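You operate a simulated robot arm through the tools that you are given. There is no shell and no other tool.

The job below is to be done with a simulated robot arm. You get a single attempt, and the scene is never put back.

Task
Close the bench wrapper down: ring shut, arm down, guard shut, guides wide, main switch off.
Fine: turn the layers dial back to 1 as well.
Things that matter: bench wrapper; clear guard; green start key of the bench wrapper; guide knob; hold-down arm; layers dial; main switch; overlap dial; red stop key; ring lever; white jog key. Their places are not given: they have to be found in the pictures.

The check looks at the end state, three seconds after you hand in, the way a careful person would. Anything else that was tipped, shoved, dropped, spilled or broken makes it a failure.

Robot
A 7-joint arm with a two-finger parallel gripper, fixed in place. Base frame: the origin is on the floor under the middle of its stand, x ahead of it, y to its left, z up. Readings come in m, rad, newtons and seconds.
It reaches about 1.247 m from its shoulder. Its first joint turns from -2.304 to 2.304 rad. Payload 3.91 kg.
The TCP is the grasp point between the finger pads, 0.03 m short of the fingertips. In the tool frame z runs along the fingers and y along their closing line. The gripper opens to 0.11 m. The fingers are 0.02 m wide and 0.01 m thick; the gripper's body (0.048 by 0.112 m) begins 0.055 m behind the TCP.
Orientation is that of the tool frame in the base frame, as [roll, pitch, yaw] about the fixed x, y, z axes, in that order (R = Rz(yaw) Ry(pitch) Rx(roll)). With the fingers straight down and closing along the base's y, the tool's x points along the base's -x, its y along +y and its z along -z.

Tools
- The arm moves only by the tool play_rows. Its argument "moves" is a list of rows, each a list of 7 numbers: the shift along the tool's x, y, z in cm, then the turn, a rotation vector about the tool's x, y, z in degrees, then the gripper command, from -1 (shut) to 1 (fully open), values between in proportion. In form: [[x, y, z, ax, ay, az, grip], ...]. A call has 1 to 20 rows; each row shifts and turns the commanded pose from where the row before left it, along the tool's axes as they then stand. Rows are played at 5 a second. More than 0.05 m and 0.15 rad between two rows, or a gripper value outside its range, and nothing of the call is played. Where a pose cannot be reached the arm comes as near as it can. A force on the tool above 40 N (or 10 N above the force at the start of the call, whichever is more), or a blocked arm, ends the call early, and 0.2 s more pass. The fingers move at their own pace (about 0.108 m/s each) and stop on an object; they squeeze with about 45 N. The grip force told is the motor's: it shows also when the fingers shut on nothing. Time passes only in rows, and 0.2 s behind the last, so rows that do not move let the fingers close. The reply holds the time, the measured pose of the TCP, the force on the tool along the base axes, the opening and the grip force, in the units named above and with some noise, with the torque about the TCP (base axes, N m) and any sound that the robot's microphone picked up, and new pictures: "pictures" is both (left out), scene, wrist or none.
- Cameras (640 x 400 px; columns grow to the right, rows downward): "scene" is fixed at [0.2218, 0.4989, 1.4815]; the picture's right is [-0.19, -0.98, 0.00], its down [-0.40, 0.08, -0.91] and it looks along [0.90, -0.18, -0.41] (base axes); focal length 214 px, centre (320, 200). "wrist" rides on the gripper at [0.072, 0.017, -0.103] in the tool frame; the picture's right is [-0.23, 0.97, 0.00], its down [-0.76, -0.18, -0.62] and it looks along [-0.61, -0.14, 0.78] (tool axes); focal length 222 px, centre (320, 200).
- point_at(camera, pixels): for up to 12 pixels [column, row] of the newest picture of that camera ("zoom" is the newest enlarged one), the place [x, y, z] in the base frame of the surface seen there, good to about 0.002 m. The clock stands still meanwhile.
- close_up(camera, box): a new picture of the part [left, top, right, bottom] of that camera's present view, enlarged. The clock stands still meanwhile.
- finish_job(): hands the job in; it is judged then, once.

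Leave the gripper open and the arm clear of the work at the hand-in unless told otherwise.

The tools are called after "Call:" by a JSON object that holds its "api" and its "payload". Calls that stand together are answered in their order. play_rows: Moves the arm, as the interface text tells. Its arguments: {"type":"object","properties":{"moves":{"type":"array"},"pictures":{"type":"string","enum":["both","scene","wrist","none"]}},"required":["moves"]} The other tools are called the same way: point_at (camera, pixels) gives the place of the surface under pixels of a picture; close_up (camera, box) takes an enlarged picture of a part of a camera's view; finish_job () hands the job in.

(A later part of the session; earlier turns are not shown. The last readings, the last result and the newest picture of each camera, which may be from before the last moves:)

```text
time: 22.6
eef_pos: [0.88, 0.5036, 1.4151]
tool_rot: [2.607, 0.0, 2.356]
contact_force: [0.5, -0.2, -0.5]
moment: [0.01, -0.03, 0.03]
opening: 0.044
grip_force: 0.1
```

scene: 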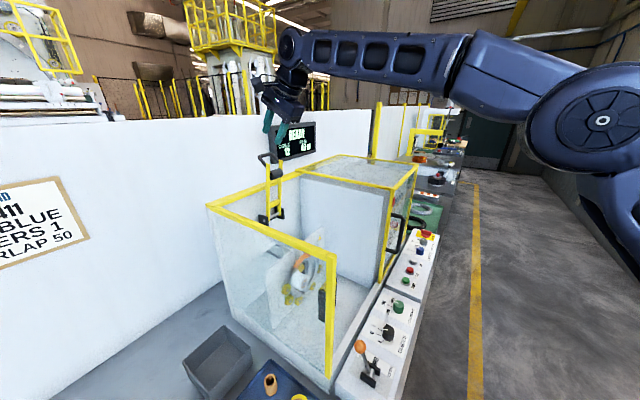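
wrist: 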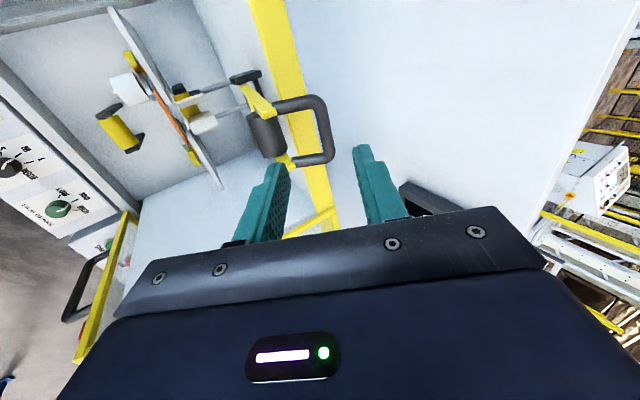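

The bar sits at (325,130), right where it should be 10 cm ahead. I check its place from this view before going in.

Call:
{"api": "point_at", "payload": {"camera": "wrist", "pixels": [[325, 130], [323, 115], [329, 145], [310, 102], [312, 160], [288, 163], [280, 106]]}}

Call:
{"api": "close_up", "payload": {"camera": "wrist", "box": [220, 60, 400, 220]}}

```text
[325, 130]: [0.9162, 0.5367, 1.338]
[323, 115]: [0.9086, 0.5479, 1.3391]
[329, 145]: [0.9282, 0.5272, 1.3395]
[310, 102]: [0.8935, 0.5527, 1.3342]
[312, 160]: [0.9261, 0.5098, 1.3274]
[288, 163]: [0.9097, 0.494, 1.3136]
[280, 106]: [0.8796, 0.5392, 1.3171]
```

```text
2.50 times, centred on (310, 140) of wrist
```

zoom: 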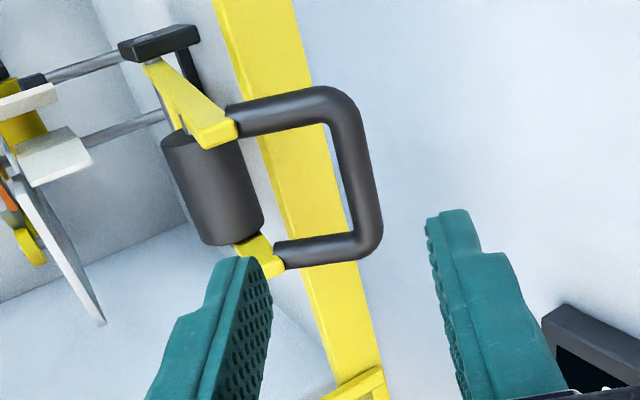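

Aligned within 2 mm. I narrow the opening to about 3.4 cm, advance 9.5 cm with one finger through the handle loop, and stop to check before closing.

Call:
{"api": "play_rows", "payload": {"moves": [[0, 0.2, 0, 0, 0, 0, -0.38], [0, 0, 2.5, 0, 0, 0, -0.38], [0, 0, 2.5, 0, 0, 0, -0.38], [0, 0, 2.5, 0, 0, 0, -0.38], [0, 0, 2.0, 0, 0, 0, -0.38], [0, 0, 0, 0, 0, 0, -0.38]]}}

Call:
{"api": "close_up", "payload": {"camera": "wrist", "box": [220, 60, 400, 220]}}

```text
time: 24.1
eef_pos: [0.9148, 0.541, 1.3359]
tool_rot: [2.609, 0.001, 2.358]
contact_force: [0.3, -0.7, -0.6]
moment: [0.02, 0.03, 0.02]
opening: 0.034
grip_force: 0.1
```

scene: 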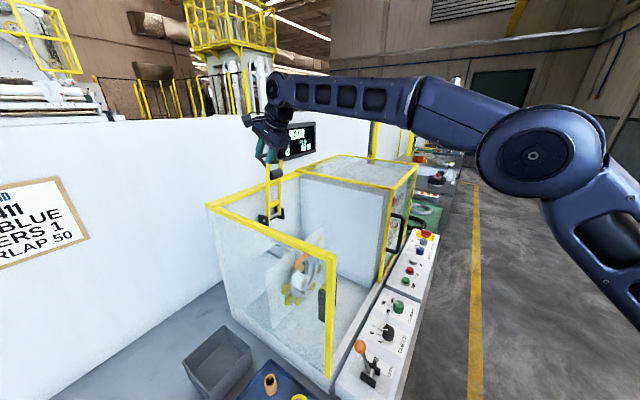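
wrist: 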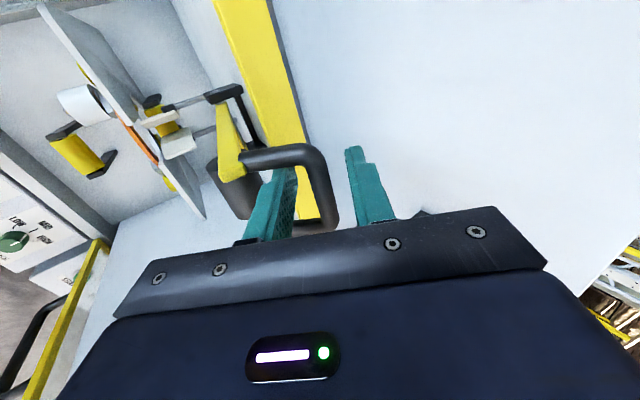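

```text
2.50 times, centred on (310, 140) of wrist
```

zoom: 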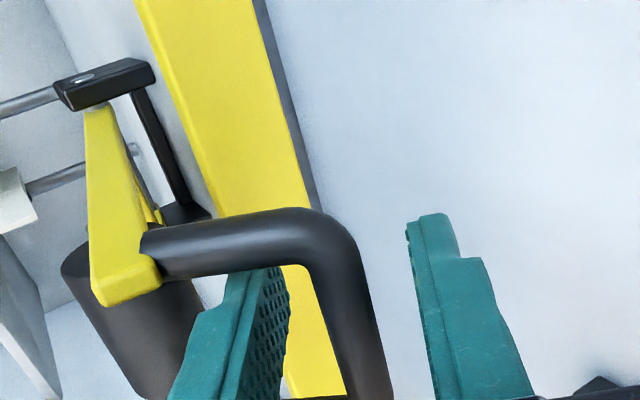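

One finger is through the loop and the other outside; no contact yet. I close on the bar.

Call:
{"api": "play_rows", "payload": {"moves": [[0, 0, 0, 0, 0, 0, -1], [0, 0, 0, 0, 0, 0, -1], [0, 0, 0, 0, 0, 0, -1]], "pictures": "wrist"}}

```text
time: 24.9
eef_pos: [0.9147, 0.5415, 1.3346]
tool_rot: [2.606, 0.001, 2.358]
contact_force: [1.3, 0.4, 2.9]
moment: [0.4, 0.4, -0.76]
opening: 0.0117
grip_force: 45.0
```

wrist: 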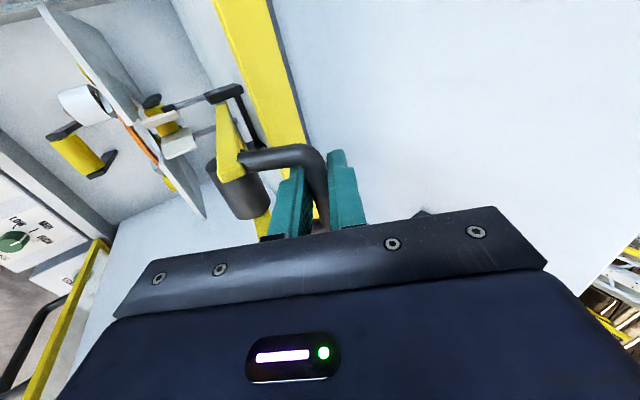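

The handle is held (opening 0.0117). I swing it slowly along its arc toward the operator, the first 16° as a trial.

Call:
{"api": "play_rows", "payload": {"moves": [[0, -1.3, -0.76, 0, 0, 0, -1], [0, -1.3, -0.67, 0, 0, 0, -1], [0, -1.38, -0.57, 0, 0, 0, -1], [0, -1.38, -0.48, 0, 0, 0, -1]]}}

```text
time: 25.9
eef_pos: [0.872, 0.498, 1.3297]
tool_rot: [2.607, 0.0, 2.358]
contact_force: [-2.4, 1.1, 0.0]
moment: [0.34, 0.24, -0.84]
opening: 0.0119
grip_force: 45.0
```

scene: 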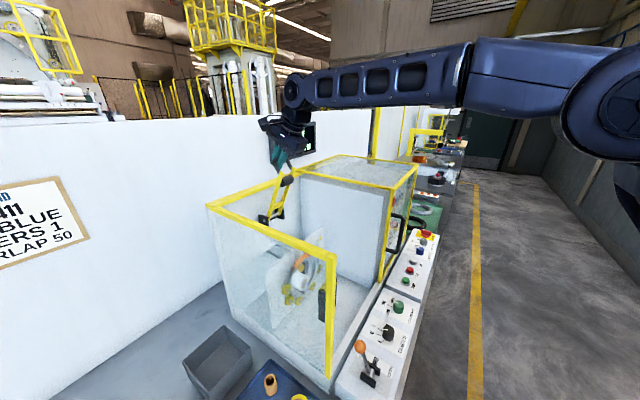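
wrist: 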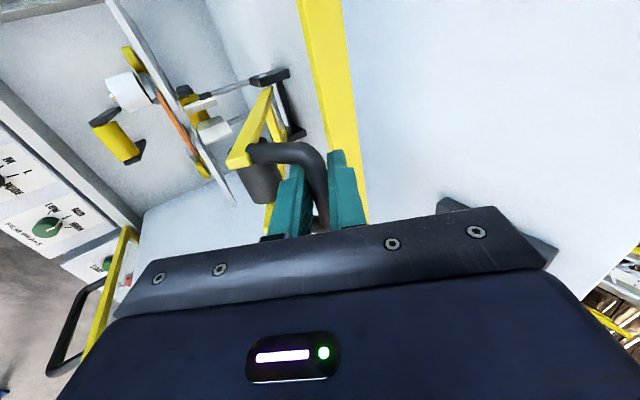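

It swings easily. I continue the arc for another 32°.

Call:
{"api": "play_rows", "payload": {"moves": [[0, -1.44, -0.38, 0, 0, 0, -1], [0, -1.44, -0.28, 0, 0, 0, -1], [0, -1.47, -0.17, 0, 0, 0, -1], [0, -1.47, -0.07, 0, 0, 0, -1], [0, -1.47, 0.03, 0, 0, 0, -1], [0, -1.47, 0.13, 0, 0, 0, -1], [0, -1.45, 0.24, 0, 0, 0, -1], [0, -1.45, 0.34, 0, 0, 0, -1]]}}

```text
time: 27.6
eef_pos: [0.8015, 0.428, 1.2723]
tool_rot: [2.609, -0.001, 2.36]
contact_force: [-0.2, 5.1, -4.2]
moment: [0.3, 0.32, -0.6]
opening: 0.0118
grip_force: 45.0
```

scene: 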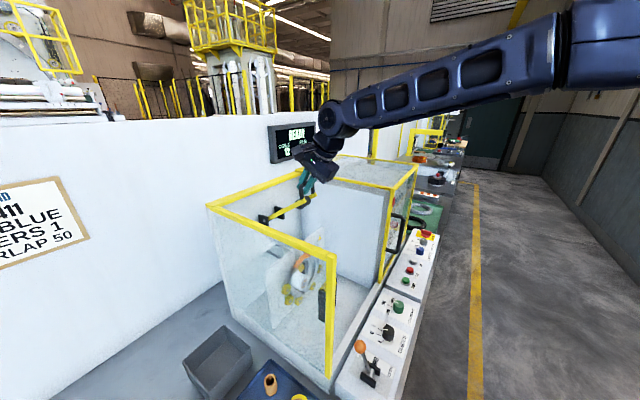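
wrist: 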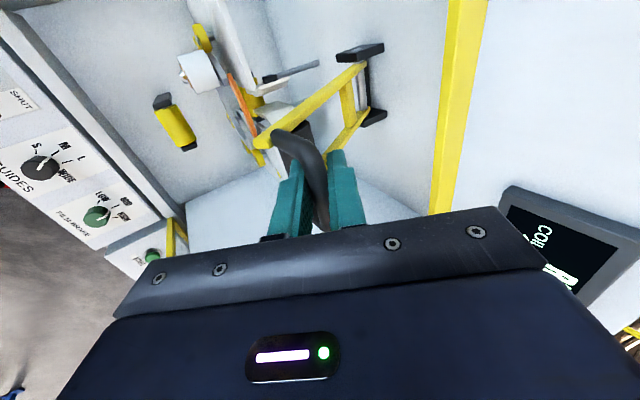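

Half way, forces small. I go on with the arc.

Call:
{"api": "play_rows", "payload": {"moves": [[0, -1.42, 0.44, 0, 0, 0, -1], [0, -1.38, 0.53, 0, 0, 0, -1], [0, -1.34, 0.63, 0, 0, 0, -1], [0, -1.29, 0.72, 0, 0, 0, -1], [0, -1.23, 0.81, 0, 0, 0, -1], [0, -1.17, 0.89, 0, 0, 0, -1]]}}

```text
time: 29.1
eef_pos: [0.7685, 0.394, 1.1977]
tool_rot: [2.606, 0.001, 2.356]
contact_force: [-10.9, -21.1, 6.4]
moment: [0.09, 0.24, -0.1]
opening: 0.0116
grip_force: 45.9
```

scene: 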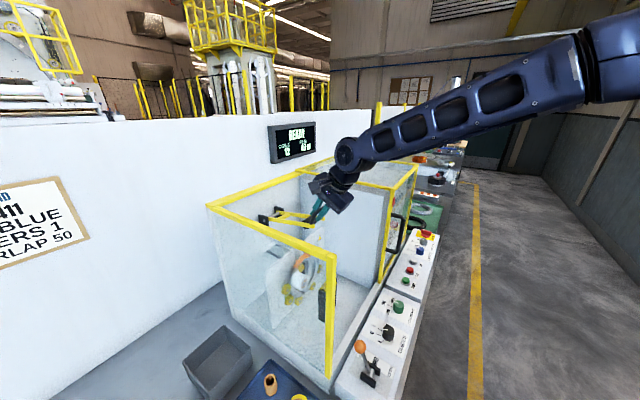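
wrist: 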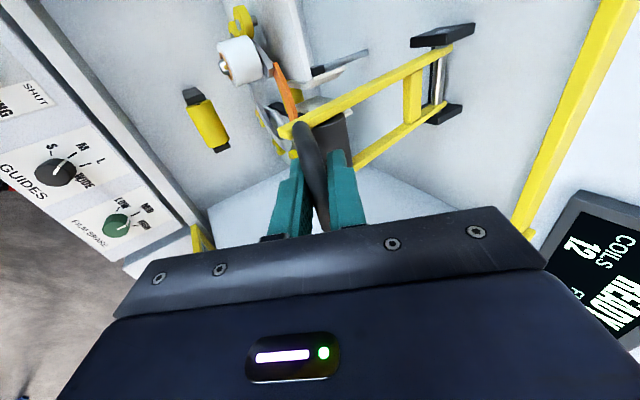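

A sideways pull of about 23 N built up because my circle is ~2 mm too small. I shift 2 mm outward and go on carefully with the corrected radius.

Call:
{"api": "play_rows", "payload": {"moves": [[0, -0.13, -0.16, 0, 0, 0, -1], [0, -1.12, 0.98, 0, 0, 0, -1], [0, -1.05, 1.06, 0, 0, 0, -1]]}}

```text
time: 29.9
eef_pos: [0.7611, 0.3873, 1.1682]
tool_rot: [2.609, 0.0, 2.359]
contact_force: [6.2, 1.4, -3.7]
moment: [0.31, 0.36, 0.15]
opening: 0.0115
grip_force: 44.9
```

scene: 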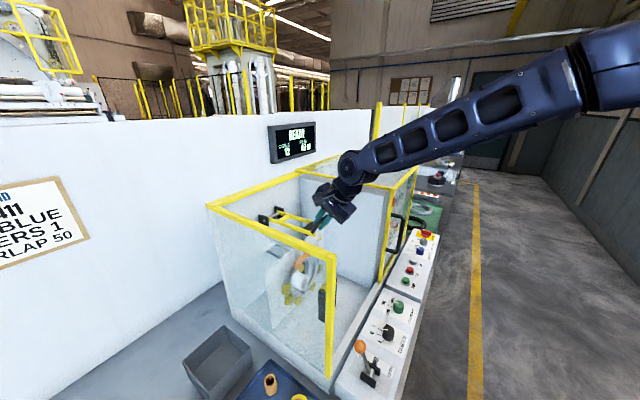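
wrist: 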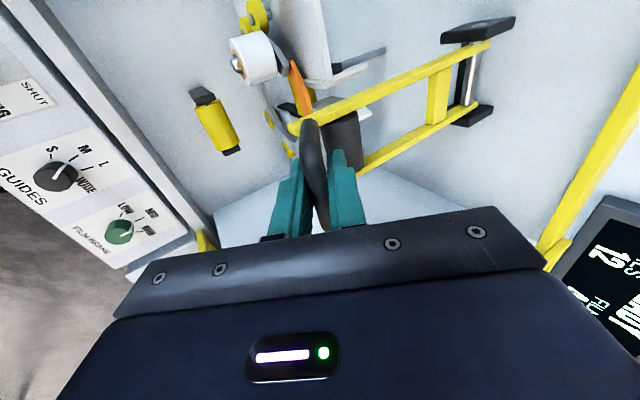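

The pull is gone. I lower further in small steps until the arm meets its rest.

Call:
{"api": "play_rows", "payload": {"moves": [[0, -0.97, 1.13, 0, 0, 0, -1], [0, -0.89, 1.19, 0, 0, 0, -1], [0, -0.81, 1.25, 0, 0, 0, -1]]}}

```text
time: 30.6
eef_pos: [0.7574, 0.384, 1.1236]
tool_rot: [2.608, 0.0, 2.357]
contact_force: [-5.9, -1.7, -1.4]
moment: [0.08, 0.2, 0.26]
opening: 0.0115
grip_force: 45.3
```

scene: 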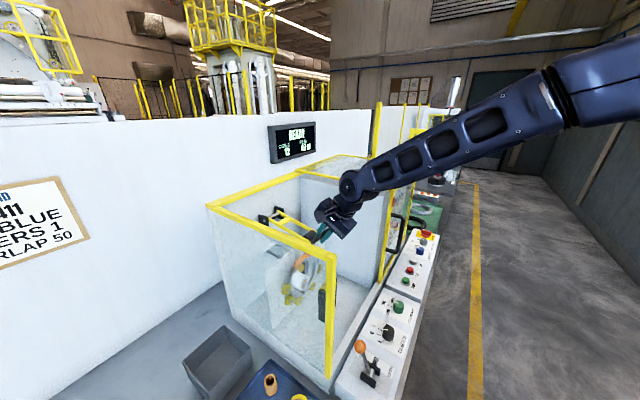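
wrist: 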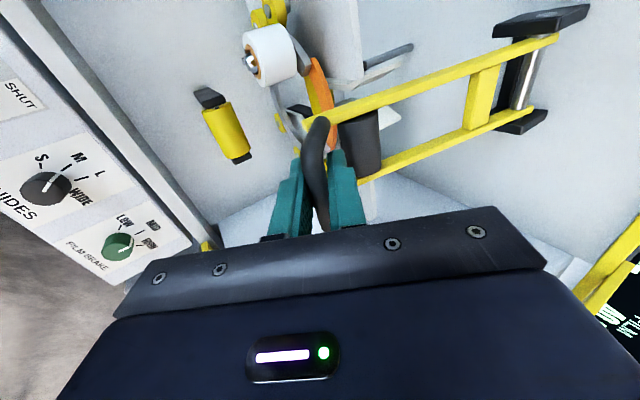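

The arm is about level with its pivot and still free. I lower on in small steps, watching for the rest.

Call:
{"api": "play_rows", "payload": {"moves": [[0, -0.36, 0.65, 0, 0, 0, -1], [0, -0.36, 0.65, 0, 0, 0, -1], [0, -0.32, 0.68, 0, 0, 0, -1], [0, -0.32, 0.68, 0, 0, 0, -1]]}}

Call:
{"api": "close_up", "payload": {"camera": "scene", "box": [250, 190, 350, 320]}}

```text
time: 31.6
eef_pos: [0.7582, 0.3848, 1.0942]
tool_rot: [2.61, -0.001, 2.358]
contact_force: [-20.3, -11.1, -4.6]
moment: [0.03, 0.06, 0.34]
opening: 0.0116
grip_force: 45.6
```

scene: 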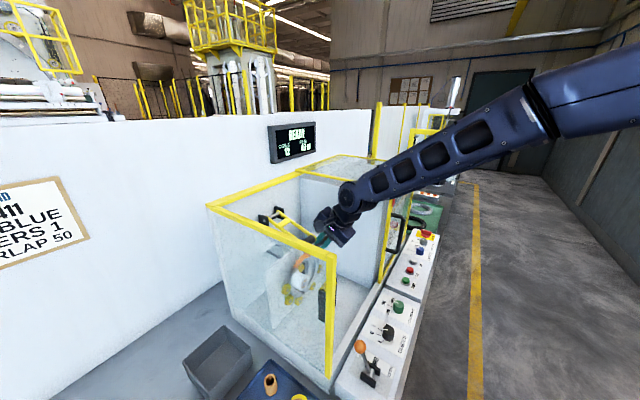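
wrist: 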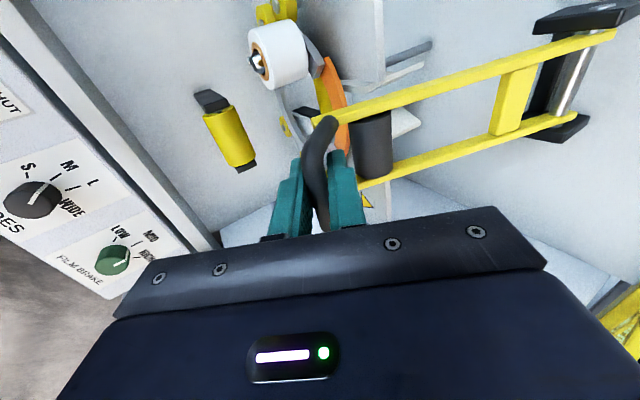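

```text
3.08 times, centred on (300, 255) of scene
```

zoom: 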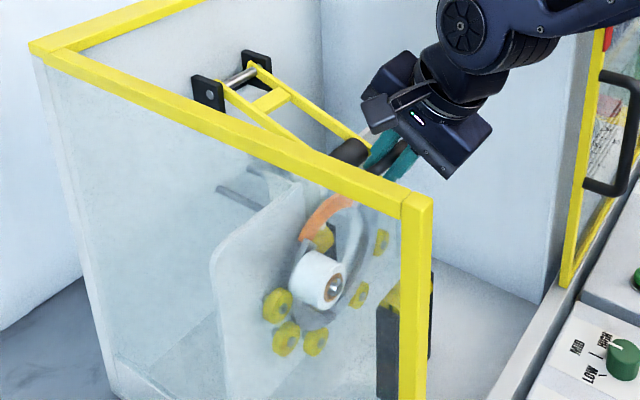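

The arm still goes down; the reading is again an outward pull. I correct 2 mm outward and continue.

Call:
{"api": "play_rows", "payload": {"moves": [[0, -0.2, -0.08, 0, 0, 0, -1], [0, -0.27, 0.7, 0, 0, 0, -1], [0, -0.27, 0.7, 0, 0, 0, -1], [0, -0.24, 0.71, 0, 0, 0, -1], [0, -0.22, 0.71, 0, 0, 0, -1]]}}

Call:
{"api": "close_up", "payload": {"camera": "scene", "box": [250, 190, 350, 320]}}

```text
time: 32.6
eef_pos: [0.7616, 0.3871, 1.0838]
tool_rot: [2.594, 0.003, 2.358]
contact_force: [-14.5, -8.3, 11.7]
moment: [-0.15, -0.2, 0.17]
opening: 0.0115
grip_force: 45.0
stopped in row 4: the force on the tool passed its limit at 46 N (the readings are from after the stop); the commanded pose is now the measured one
```

scene: 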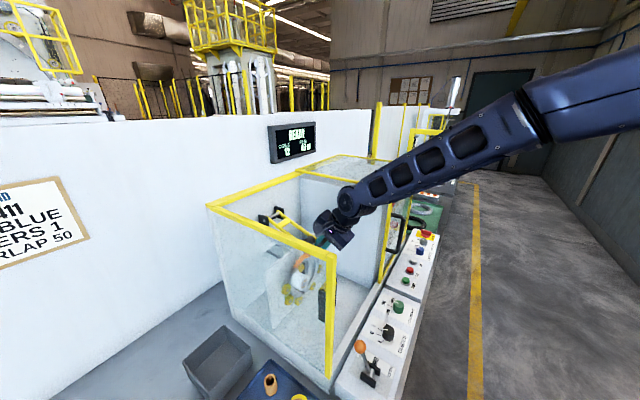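
wrist: 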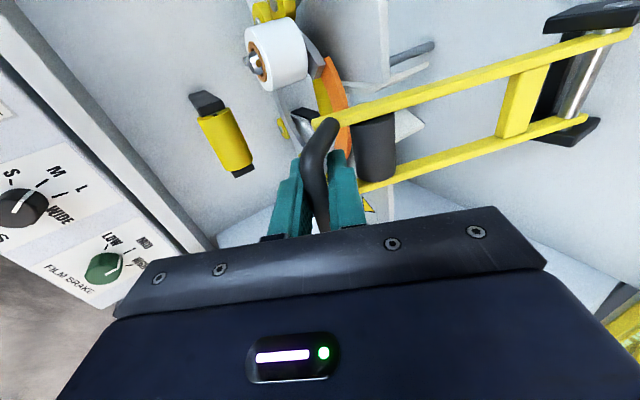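

```text
3.08 times, centred on (300, 255) of scene
```

zoom: 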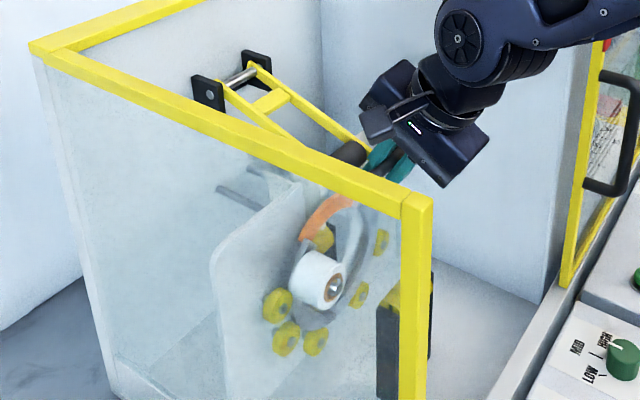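

The move met a firm stop (46 N) with the handle at z≈1.084. I check what it rests on: the roller, plate and finger surroundings.

Call:
{"api": "close_up", "payload": {"camera": "wrist", "box": [240, 40, 440, 220]}}

Call:
{"api": "point_at", "payload": {"camera": "wrist", "pixels": [[375, 120], [375, 175], [340, 90], [333, 70], [390, 60], [400, 190], [370, 205], [405, 120], [420, 90], [480, 70], [330, 125], [350, 160]]}}

```text
2.22 times, centred on (340, 130) of wrist
```

zoom: 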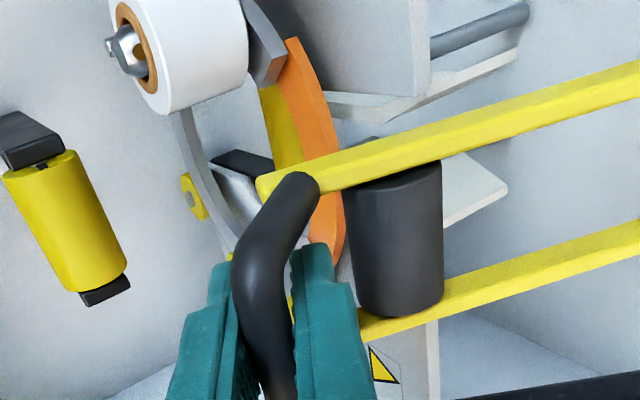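

```text
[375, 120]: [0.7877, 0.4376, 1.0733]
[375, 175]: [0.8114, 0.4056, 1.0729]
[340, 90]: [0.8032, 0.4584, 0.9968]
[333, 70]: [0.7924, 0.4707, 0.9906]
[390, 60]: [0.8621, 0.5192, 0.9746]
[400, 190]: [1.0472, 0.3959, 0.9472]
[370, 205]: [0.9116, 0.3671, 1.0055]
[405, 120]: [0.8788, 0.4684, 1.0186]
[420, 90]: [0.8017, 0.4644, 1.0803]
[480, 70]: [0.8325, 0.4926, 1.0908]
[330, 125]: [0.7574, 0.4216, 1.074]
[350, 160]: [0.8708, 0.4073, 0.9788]
```

Nothing lies under the roller, so this looks like the arm's own down stop. I release gently, back off along the finger direction and see whether the arm stays down.

Call:
{"api": "play_rows", "payload": {"moves": [[0, 0, 0, 0, 0, 0, -0.38], [0, 0, 0, 0, 0, 0, -0.38], [0, 0, -2.0, 0, 0, 0, -0.38], [0, 0, -3.0, 0, 0, 0, -0.38], [0, 0, -3.0, 0, 0, 0, -0.38], [0, 0, -3.0, 0, 0, 0, -0.38]]}}

Call:
{"api": "close_up", "payload": {"camera": "scene", "box": [250, 190, 350, 320]}}

Call:
{"api": "close_up", "payload": {"camera": "wrist", "box": [240, 20, 440, 220]}}

```text
time: 34.0
eef_pos: [0.723, 0.3492, 1.1734]
tool_rot: [2.594, 0.002, 2.356]
contact_force: [0.4, 0.6, -0.3]
moment: [0.0, 0.01, -0.01]
opening: 0.0337
grip_force: 0.0
```

scene: 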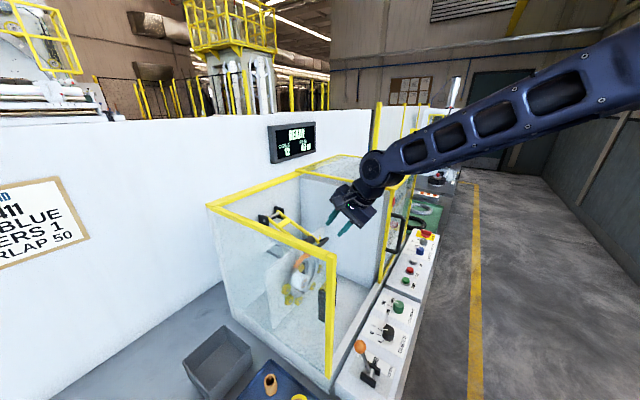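
wrist: 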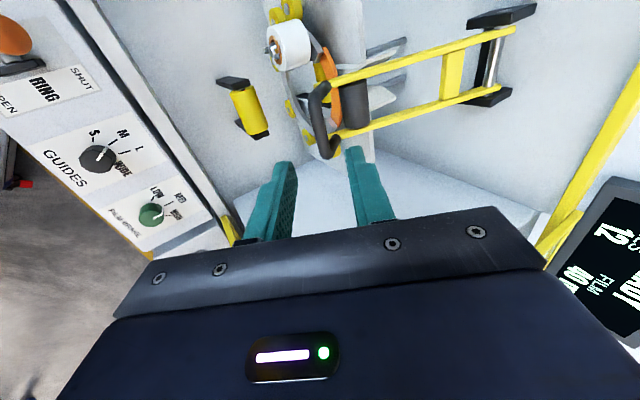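

```text
3.08 times, centred on (300, 255) of scene
```

zoom: 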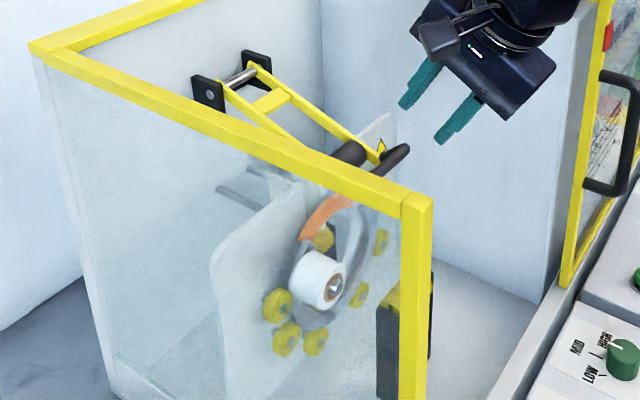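

```text
2.00 times, centred on (340, 120) of wrist
```

zoom: 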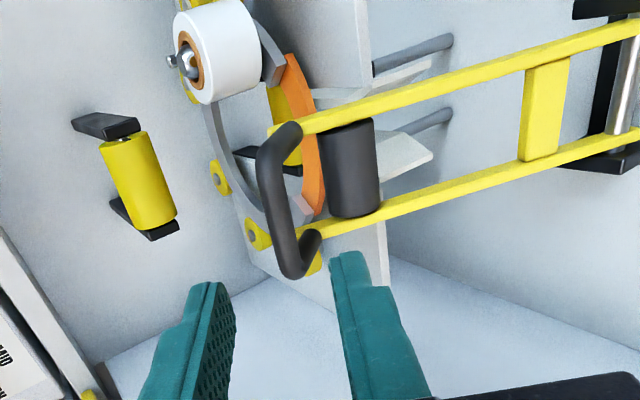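

The arm stays down by itself. To be sure it is fully down and not just stuck, I'll measure the bar and then press on it lightly from above.

Call:
{"api": "point_at", "payload": {"camera": "wrist", "pixels": [[316, 105], [318, 125], [323, 145], [325, 90], [335, 152], [348, 85], [360, 90]]}}

```text
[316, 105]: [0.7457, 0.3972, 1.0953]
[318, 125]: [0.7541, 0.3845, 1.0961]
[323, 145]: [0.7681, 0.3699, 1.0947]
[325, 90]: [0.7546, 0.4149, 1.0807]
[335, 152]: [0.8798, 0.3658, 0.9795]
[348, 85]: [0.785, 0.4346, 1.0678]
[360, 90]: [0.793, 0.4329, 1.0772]
```

The bar's centre is near v=0.807, z=1.090. I close the fingers, bring the tips just above the bar and press down in 4 mm steps.

Call:
{"api": "play_rows", "payload": {"moves": [[0, 0, -1.0, 6.667, 0, 0, -1], [0, 0, 0, 6.667, 0, 0, -1], [0, 0, 1.0, 6.666, 0, 0, -1], [0, 1.72, 1.5, 0, 0, 0, -1], [0, 1.72, 1.5, 0, 0, 0, -1], [0, 0, 1.0, 0, 0, 0, -1], [0, 0, 0.5, 0, 0, 0, -1], [0, 0, 0.4, 0, 0, 0, -1]]}}

Call:
{"api": "close_up", "payload": {"camera": "wrist", "box": [240, 60, 420, 220]}}

```text
time: 35.8
eef_pos: [0.7503, 0.3762, 1.1326]
tool_rot: [2.942, 0.004, 2.358]
contact_force: [0.6, 1.0, 0.9]
moment: [-0.01, 0.01, 0.0]
opening: 0.0
grip_force: 38.3
```

scene: 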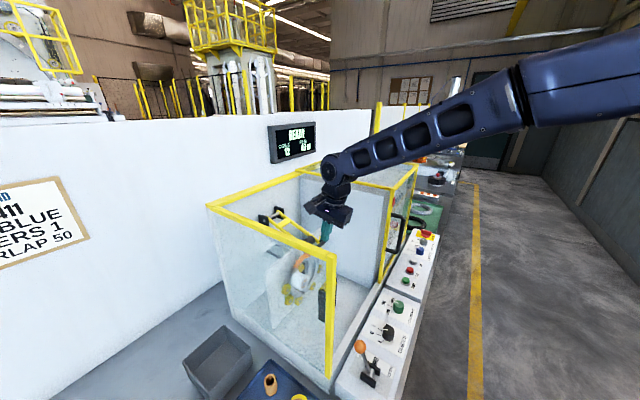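
wrist: 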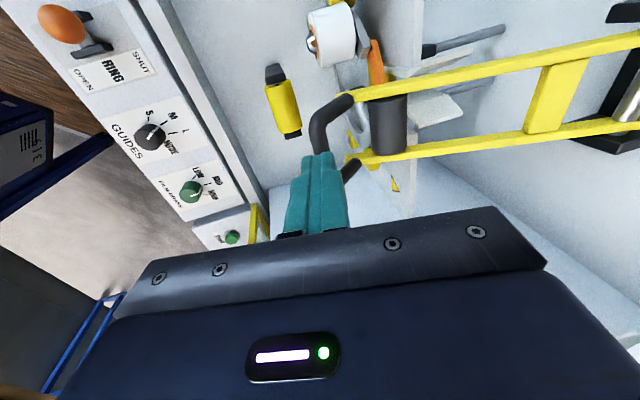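

```text
2.50 times, centred on (330, 140) of wrist
```

zoom: 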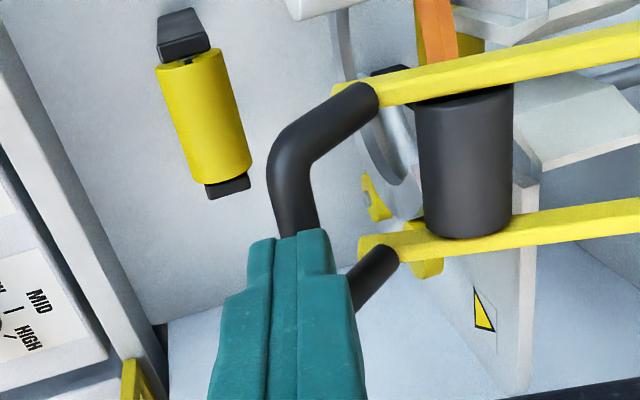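

The fingertips are just over the bar. Now I press in 4 mm steps.

Call:
{"api": "play_rows", "payload": {"moves": [[0, 0, 0.4, 0, 0, 0, -1], [0, 0, 0.4, 0, 0, 0, -1], [0, 0, 0.3, 0, 0, 0, -1], [0, 0, 0.3, 0, 0, 0, -1], [0, 0, 0.3, 0, 0, 0, -1]], "pictures": "wrist"}}

```text
time: 36.8
eef_pos: [0.7545, 0.3781, 1.1249]
tool_rot: [2.933, 0.004, 2.358]
contact_force: [-4.0, -4.0, 13.8]
moment: [0.02, 0.14, 0.23]
opening: 0.0002
grip_force: 37.7
stopped in row 5: the force on the tool passed its limit at 45 N (the readings are from after the stop); the commanded pose is now the measured one
```

wrist: 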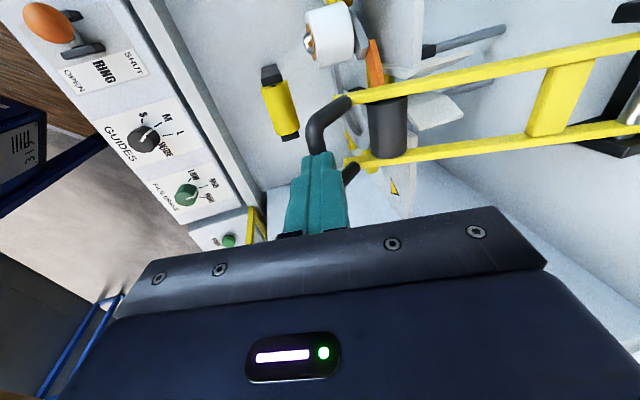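

The bar did not give (stop at exactly the expected contact height, 45 N), so the arm is fully down. Now I rise clear and turn the tool back so its fingers close along the machine, ready for the guard handle.

Call:
{"api": "play_rows", "payload": {"moves": [[0, 0, -4, 0, 0, 0, -1], [0, 0, -4, 0, 0, 0, -1], [0, 0, -4, 5.97, 0, 0, -1], [0, 0, -4, 5.97, 0, 0, -1], [0, 0, -4.2, 0, 0, 0, -0.45], [0, 0, -4.2, 0, 0, 0, -0.45], [0, 0, -4.2, 0, 0, 0, -0.45], [0, 0, -4.2, 0, 0, 0, -0.45], [0, 0, 0, 0, 0, -7.5, -0.45], [0, 0, 0, 0, 0, -7.5, -0.45], [0, 0, 0, 0, 0, -7.5, -0.45], [0, 0, 0, 0, 0, -7.5, -0.45], [0, 0, 0, 0, 0, -7.5, -0.45], [0, 0, 0, 0, 0, -7.5, -0.45], [0, 0, 0, 0, 0, -7.5, -0.45], [0, 0, 0, 0, 0, -7.5, -0.45], [0, 0, 0, 0, 0, -7.5, -0.45], [0, 0, 0, 0, 0, -7.5, -0.45], [0, 0, 0, 0, 0, -7.5, -0.45], [0, 0, 0, 0, 0, -7.5, -0.45]]}}

```text
time: 41.0
eef_pos: [0.7343, 0.3585, 1.4491]
tool_rot: [-3.138, -0.005, -2.352]
contact_force: [-0.9, 0.2, 0.4]
moment: [-0.03, -0.04, 0.01]
opening: 0.0304
grip_force: 0.1
```

scene: 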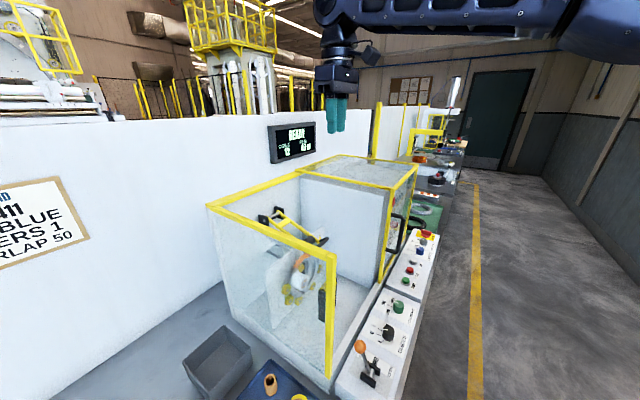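
wrist: 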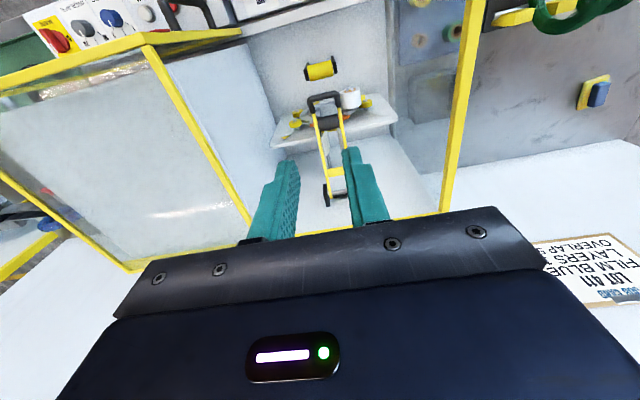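

Clear and turned. I move to a spot above the guard handle (x≈0.747, y≈0.10, z≈1.30) with a 10° tilt, for a close look.

Call:
{"api": "play_rows", "payload": {"moves": [[2.16, -2.38, 1.87, 0, 0, 0, -0.45], [2.16, -2.38, 1.87, 0, 0, 0, -0.45], [2.16, -2.38, 1.87, 0, 0, 0, -0.45], [2.16, -2.38, 1.87, 0, 0, 0, -0.45], [2.16, -2.38, 1.87, 0, 0, 0, -0.45], [2.16, -2.38, 1.87, 0, 0, 0, -0.45], [2.16, -2.38, 1.87, 0, 0, 0, -0.45], [2.16, -2.38, 1.87, 0, 0, 0, -0.45], [0, 0, 0, 0, -5, 0, -0.45], [0, 0, 0, 0, -5, 0, -0.45], [0, 0, 0, 0, 0, 0, -0.45]]}}

```text
time: 43.4
eef_pos: [0.7478, 0.1023, 1.3004]
tool_rot: [-3.137, 0.172, -2.356]
contact_force: [-0.3, -0.3, -0.2]
moment: [0.0, -0.03, -0.01]
opening: 0.0304
grip_force: 0.2
```

scene: 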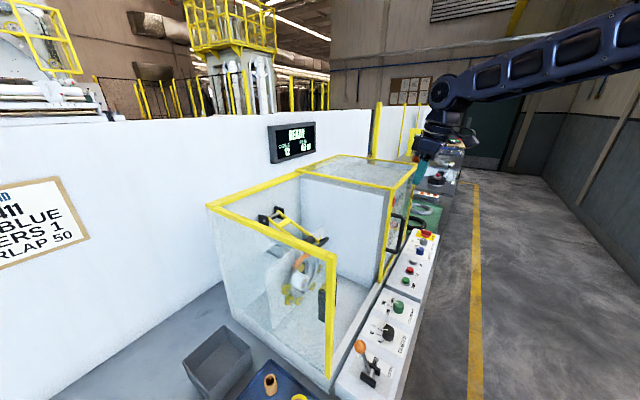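
wrist: 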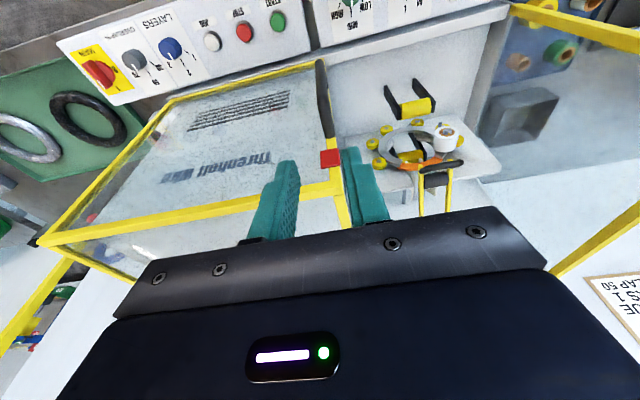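

The handle shows edge-on at about (323,90), with the red tab at (330,158). I measure the handle's top from here.

Call:
{"api": "close_up", "payload": {"camera": "wrist", "box": [260, 40, 400, 200]}}

Call:
{"api": "point_at", "payload": {"camera": "zoom", "pixels": [[283, 120], [292, 100], [280, 60], [305, 150], [300, 200], [320, 285], [330, 200], [270, 90]]}}

```text
2.50 times, centred on (330, 120) of wrist
```

zoom: 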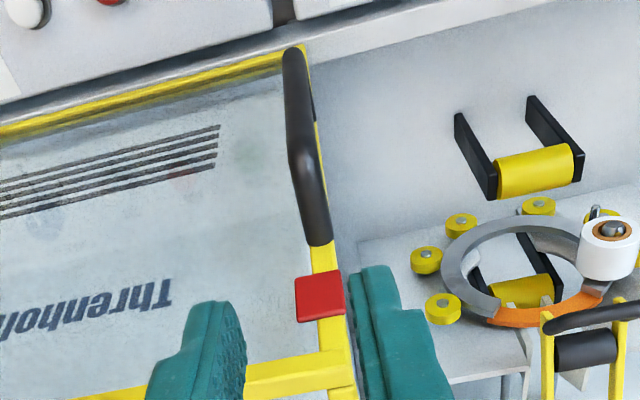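

```text
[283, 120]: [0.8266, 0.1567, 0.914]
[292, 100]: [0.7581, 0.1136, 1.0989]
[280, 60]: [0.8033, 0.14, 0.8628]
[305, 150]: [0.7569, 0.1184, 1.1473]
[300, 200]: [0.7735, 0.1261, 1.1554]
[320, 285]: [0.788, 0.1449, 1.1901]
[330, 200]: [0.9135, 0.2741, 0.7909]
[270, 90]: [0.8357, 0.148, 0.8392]
```

The bar's centre is at about u=0.4525, v=0.6215. I lower the 3 cm wide finger gap over the handle's top so the bar is caged.

Call:
{"api": "play_rows", "payload": {"moves": [[1.03, 0.4, 0, 0, 0, 0, -0.45], [0, 0, 3.5, 0, 0, 0, -0.45], [0, 0, 3.5, 0, 0, 0, -0.45], [0, 0, 3.5, 0, 0, 0, -0.45], [0, 0, 2.5, 0, 0, 0, -0.45], [0, 0, 2.5, 0, 0, 0, -0.45], [0, 0, 2.4, 0, 0, 0, -0.45], [0, 0, 0, 0, 0, 0, -0.45]]}}

Call:
{"api": "close_up", "payload": {"camera": "wrist", "box": [240, 60, 400, 220]}}

```text
time: 45.2
eef_pos: [0.7572, 0.1183, 1.1222]
tool_rot: [-3.137, 0.169, -2.353]
contact_force: [-0.4, -0.2, 0.9]
moment: [0.01, -0.01, -0.02]
opening: 0.0303
grip_force: 0.1
```

scene: 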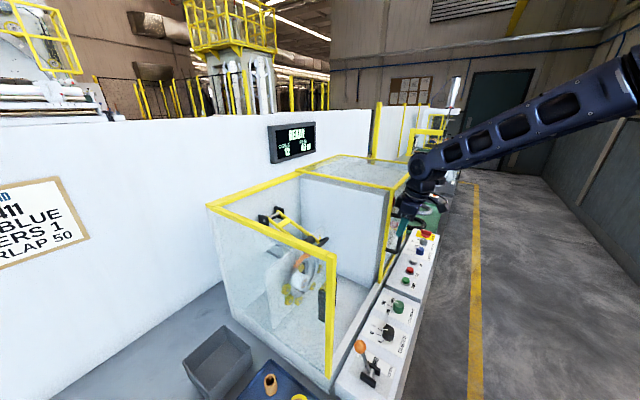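
wrist: 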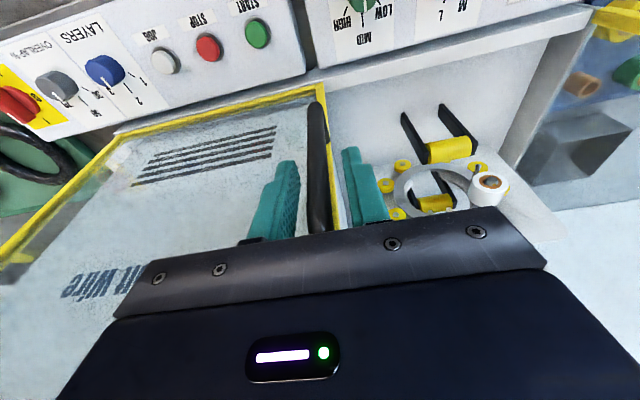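

```text
2.50 times, centred on (320, 140) of wrist
```

zoom: 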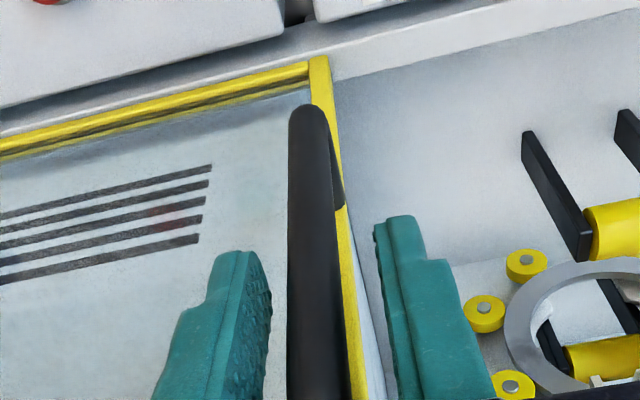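

The bar is caged between the fingers. I slide the guard toward the near-left end, first 6 cm as a trial.

Call:
{"api": "play_rows", "payload": {"moves": [[0, 1.0, 0, 0, 0, 0, -0.45], [0, 1.5, 0, 0, 0, 0, -0.45], [0, 1.5, 0, 0, 0, 0, -0.45], [0, 2.0, 0, 0, 0, 0, -0.45]]}}

```text
time: 46.2
eef_pos: [0.7176, 0.1613, 1.1214]
tool_rot: [-3.137, 0.171, -2.355]
contact_force: [0.7, 0.1, 0.8]
moment: [0.02, 0.02, -0.02]
opening: 0.0298
grip_force: 0.2
```

scene: 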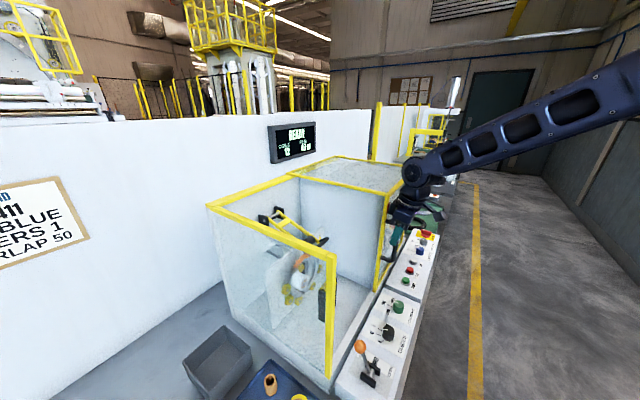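
wrist: 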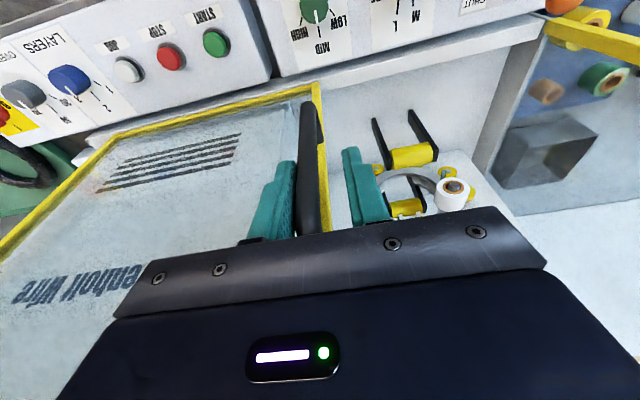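

The guard slides freely. I go on 20 cm.

Call:
{"api": "play_rows", "payload": {"moves": [[0, 2, 0, 0, 0, 0, -0.45], [0, 2, 0, 0, 0, 0, -0.45], [0, 2, 0, 0, 0, 0, -0.45], [0, 2, 0, 0, 0, 0, -0.45], [0, 2, 0, 0, 0, 0, -0.45], [0, 2, 0, 0, 0, 0, -0.45], [0, 2, 0, 0, 0, 0, -0.45], [0, 2, 0, 0, 0, 0, -0.45], [0, 2, 0, 0, 0, 0, -0.45], [0, 2, 0, 0, 0, 0, -0.45]]}}

```text
time: 48.4
eef_pos: [0.5737, 0.3004, 1.1249]
tool_rot: [-3.137, 0.172, -2.355]
contact_force: [0.0, 0.3, 0.7]
moment: [0.0, 0.01, 0.0]
opening: 0.0305
grip_force: 0.1
```

scene: 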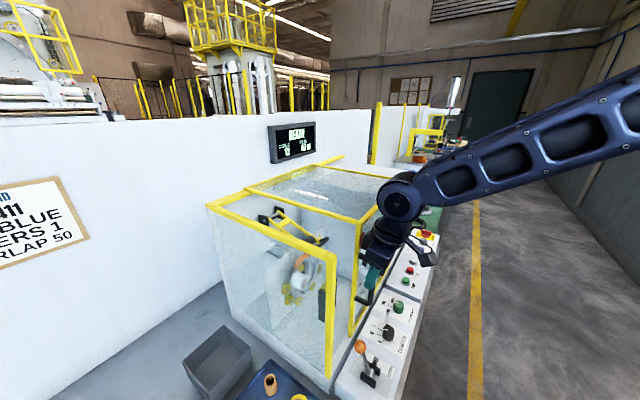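
wrist: 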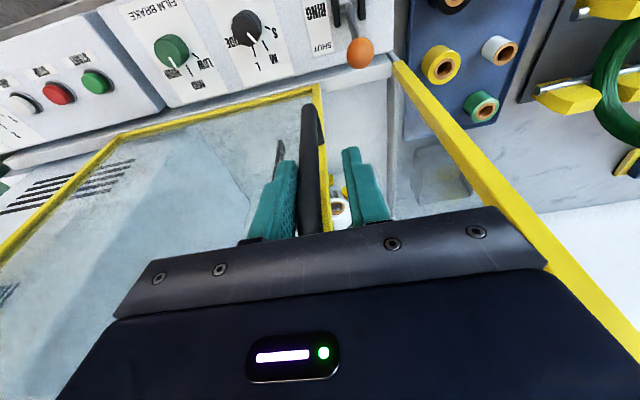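

About 10 cm of gap remains. I continue in smaller steps until it meets its stop.

Call:
{"api": "play_rows", "payload": {"moves": [[0, 1.5, 0, 0, 0, 0, -0.45], [0, 1.5, 0, 0, 0, 0, -0.45], [0, 1.5, 0, 0, 0, 0, -0.45], [0, 1, 0, 0, 0, 0, -0.45], [0, 1, 0, 0, 0, 0, -0.45], [0, 1, 0, 0, 0, 0, -0.45]]}}

Call:
{"api": "close_up", "payload": {"camera": "wrist", "box": [240, 20, 440, 220]}}

```text
time: 49.8
eef_pos: [0.5208, 0.3553, 1.121]
tool_rot: [-3.139, 0.172, -2.355]
contact_force: [-0.3, -1.5, 0.6]
moment: [0.0, 0.03, -0.04]
opening: 0.0305
grip_force: 0.4
```

scene: 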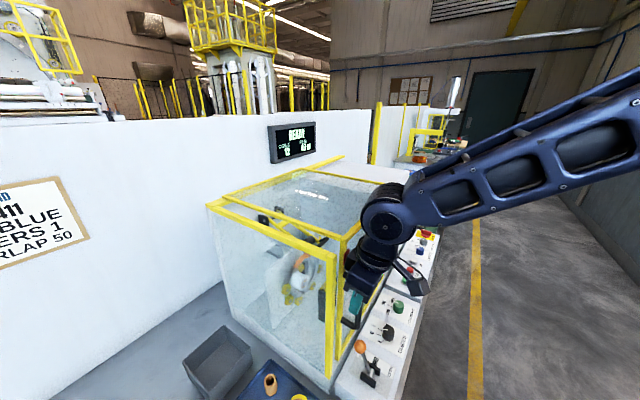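
wrist: 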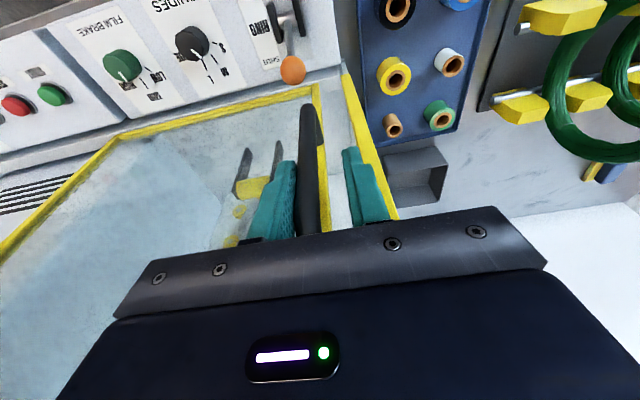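

```text
2.00 times, centred on (340, 120) of wrist
```

zoom: 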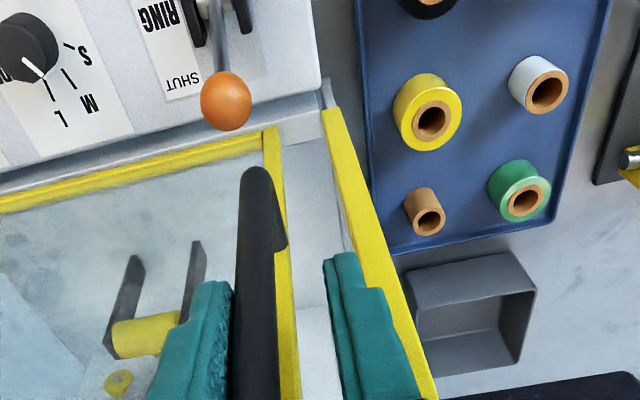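

About 3–4 cm of gap is left. I continue in 1 cm steps until contact.

Call:
{"api": "play_rows", "payload": {"moves": [[0, 1, 0, 0, 0, 0, -0.45], [0, 1, 0, 0, 0, 0, -0.45], [0, 1, 0, 0, 0, 0, -0.45], [0, 0.5, 0, 0, 0, 0, -0.45], [0, 0.5, 0, 0, 0, 0, -0.45]]}}

Call:
{"api": "close_up", "payload": {"camera": "wrist", "box": [240, 20, 440, 220]}}

```text
time: 51.0
eef_pos: [0.494, 0.3825, 1.1216]
tool_rot: [-3.138, 0.17, -2.357]
contact_force: [22.5, -12.2, 4.4]
moment: [0.24, 0.34, 0.06]
opening: 0.0422
grip_force: 12.3
```

scene: 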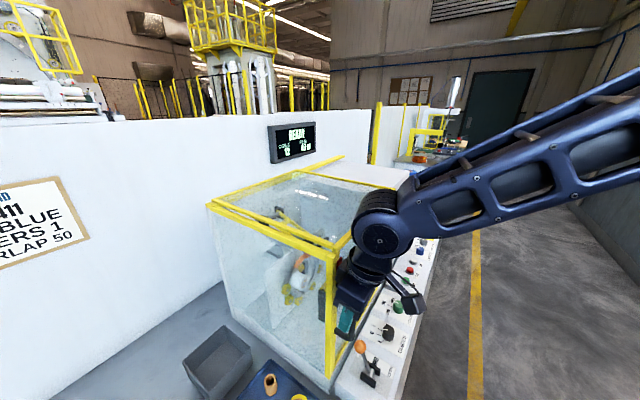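
wrist: 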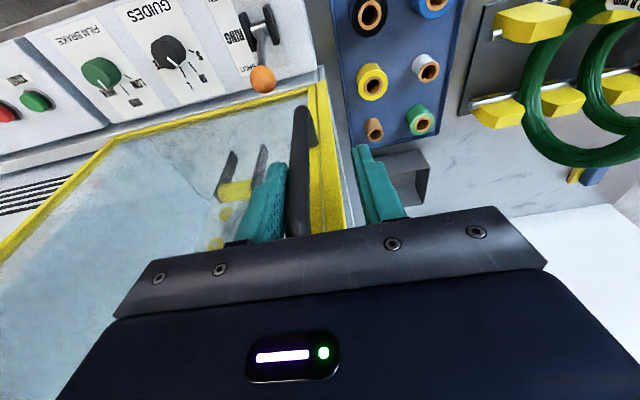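

```text
2.00 times, centred on (340, 120) of wrist
```

zoom: 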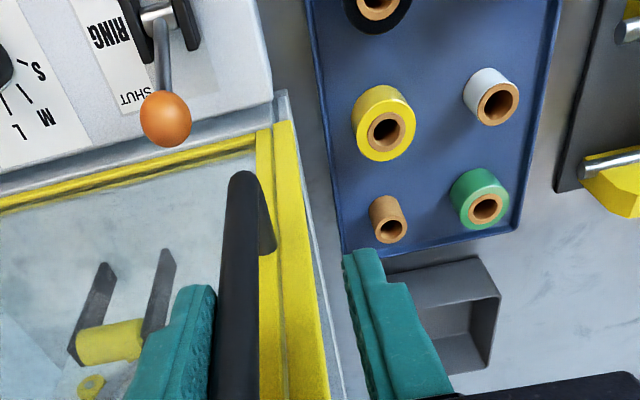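

The guard met its stop (about 25 N, finger pushed back), and the yellow frames touch. I look closely at the joint.

Call:
{"api": "close_up", "payload": {"camera": "wrist", "box": [270, 60, 360, 160]}}

Call:
{"api": "close_up", "payload": {"camera": "scene", "box": [200, 180, 380, 390]}}

```text
4.00 times, centred on (315, 110) of wrist
```

zoom: 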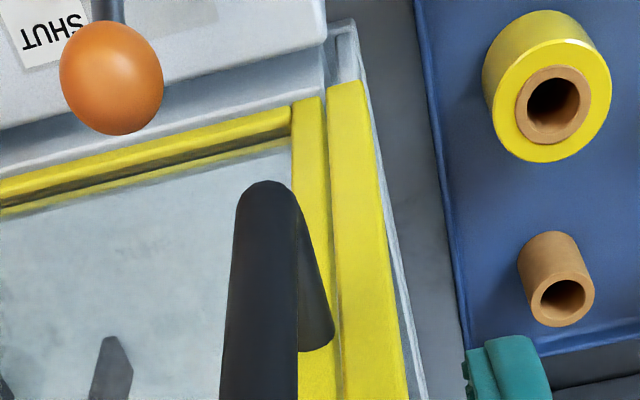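

```text
1.90 times, centred on (290, 285) of scene
```

zoom: 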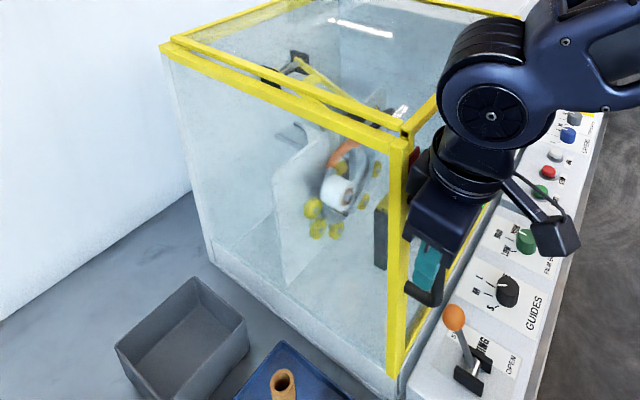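

The frames are within a few millimetres of each other. I press a little harder to be sure it is seated.

Call:
{"api": "play_rows", "payload": {"moves": [[0, 0.4, 0, 0, 0, 0, -0.6], [0, 0.4, 0, 0, 0, 0, -0.8], [0, 0, 0, 0, 0, 0, -0.8]], "pictures": "wrist"}}

Call:
{"api": "close_up", "payload": {"camera": "wrist", "box": [270, 60, 360, 160]}}

```text
time: 51.4
eef_pos: [0.495, 0.3801, 1.1211]
tool_rot: [-3.136, 0.171, -2.363]
contact_force: [19.3, -20.2, 2.3]
moment: [0.39, 0.43, -0.2]
opening: 0.0365
grip_force: 14.5
stopped in row 1: the force on the tool passed its limit at 41 N (the readings are from after the stop); the commanded pose is now the measured one
```

wrist: 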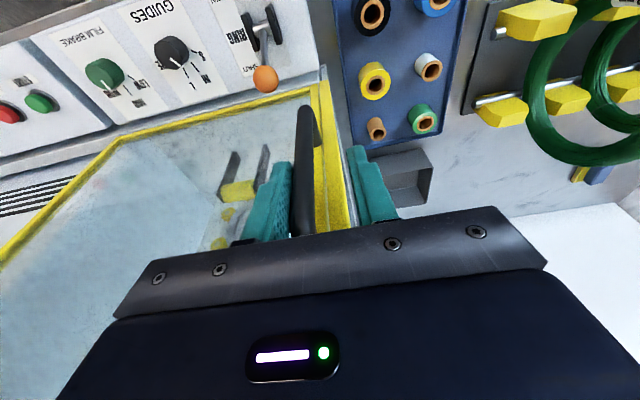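

```text
4.00 times, centred on (315, 110) of wrist
```

zoom: 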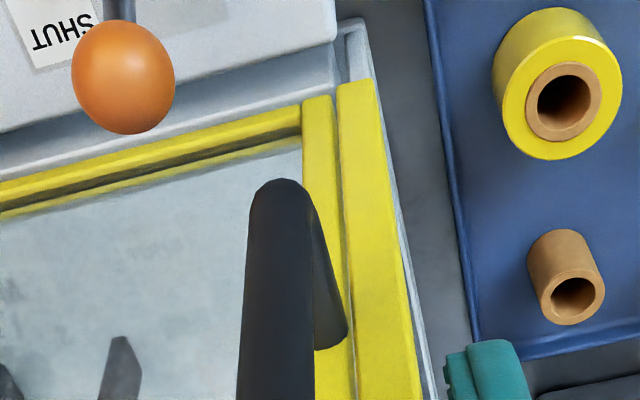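

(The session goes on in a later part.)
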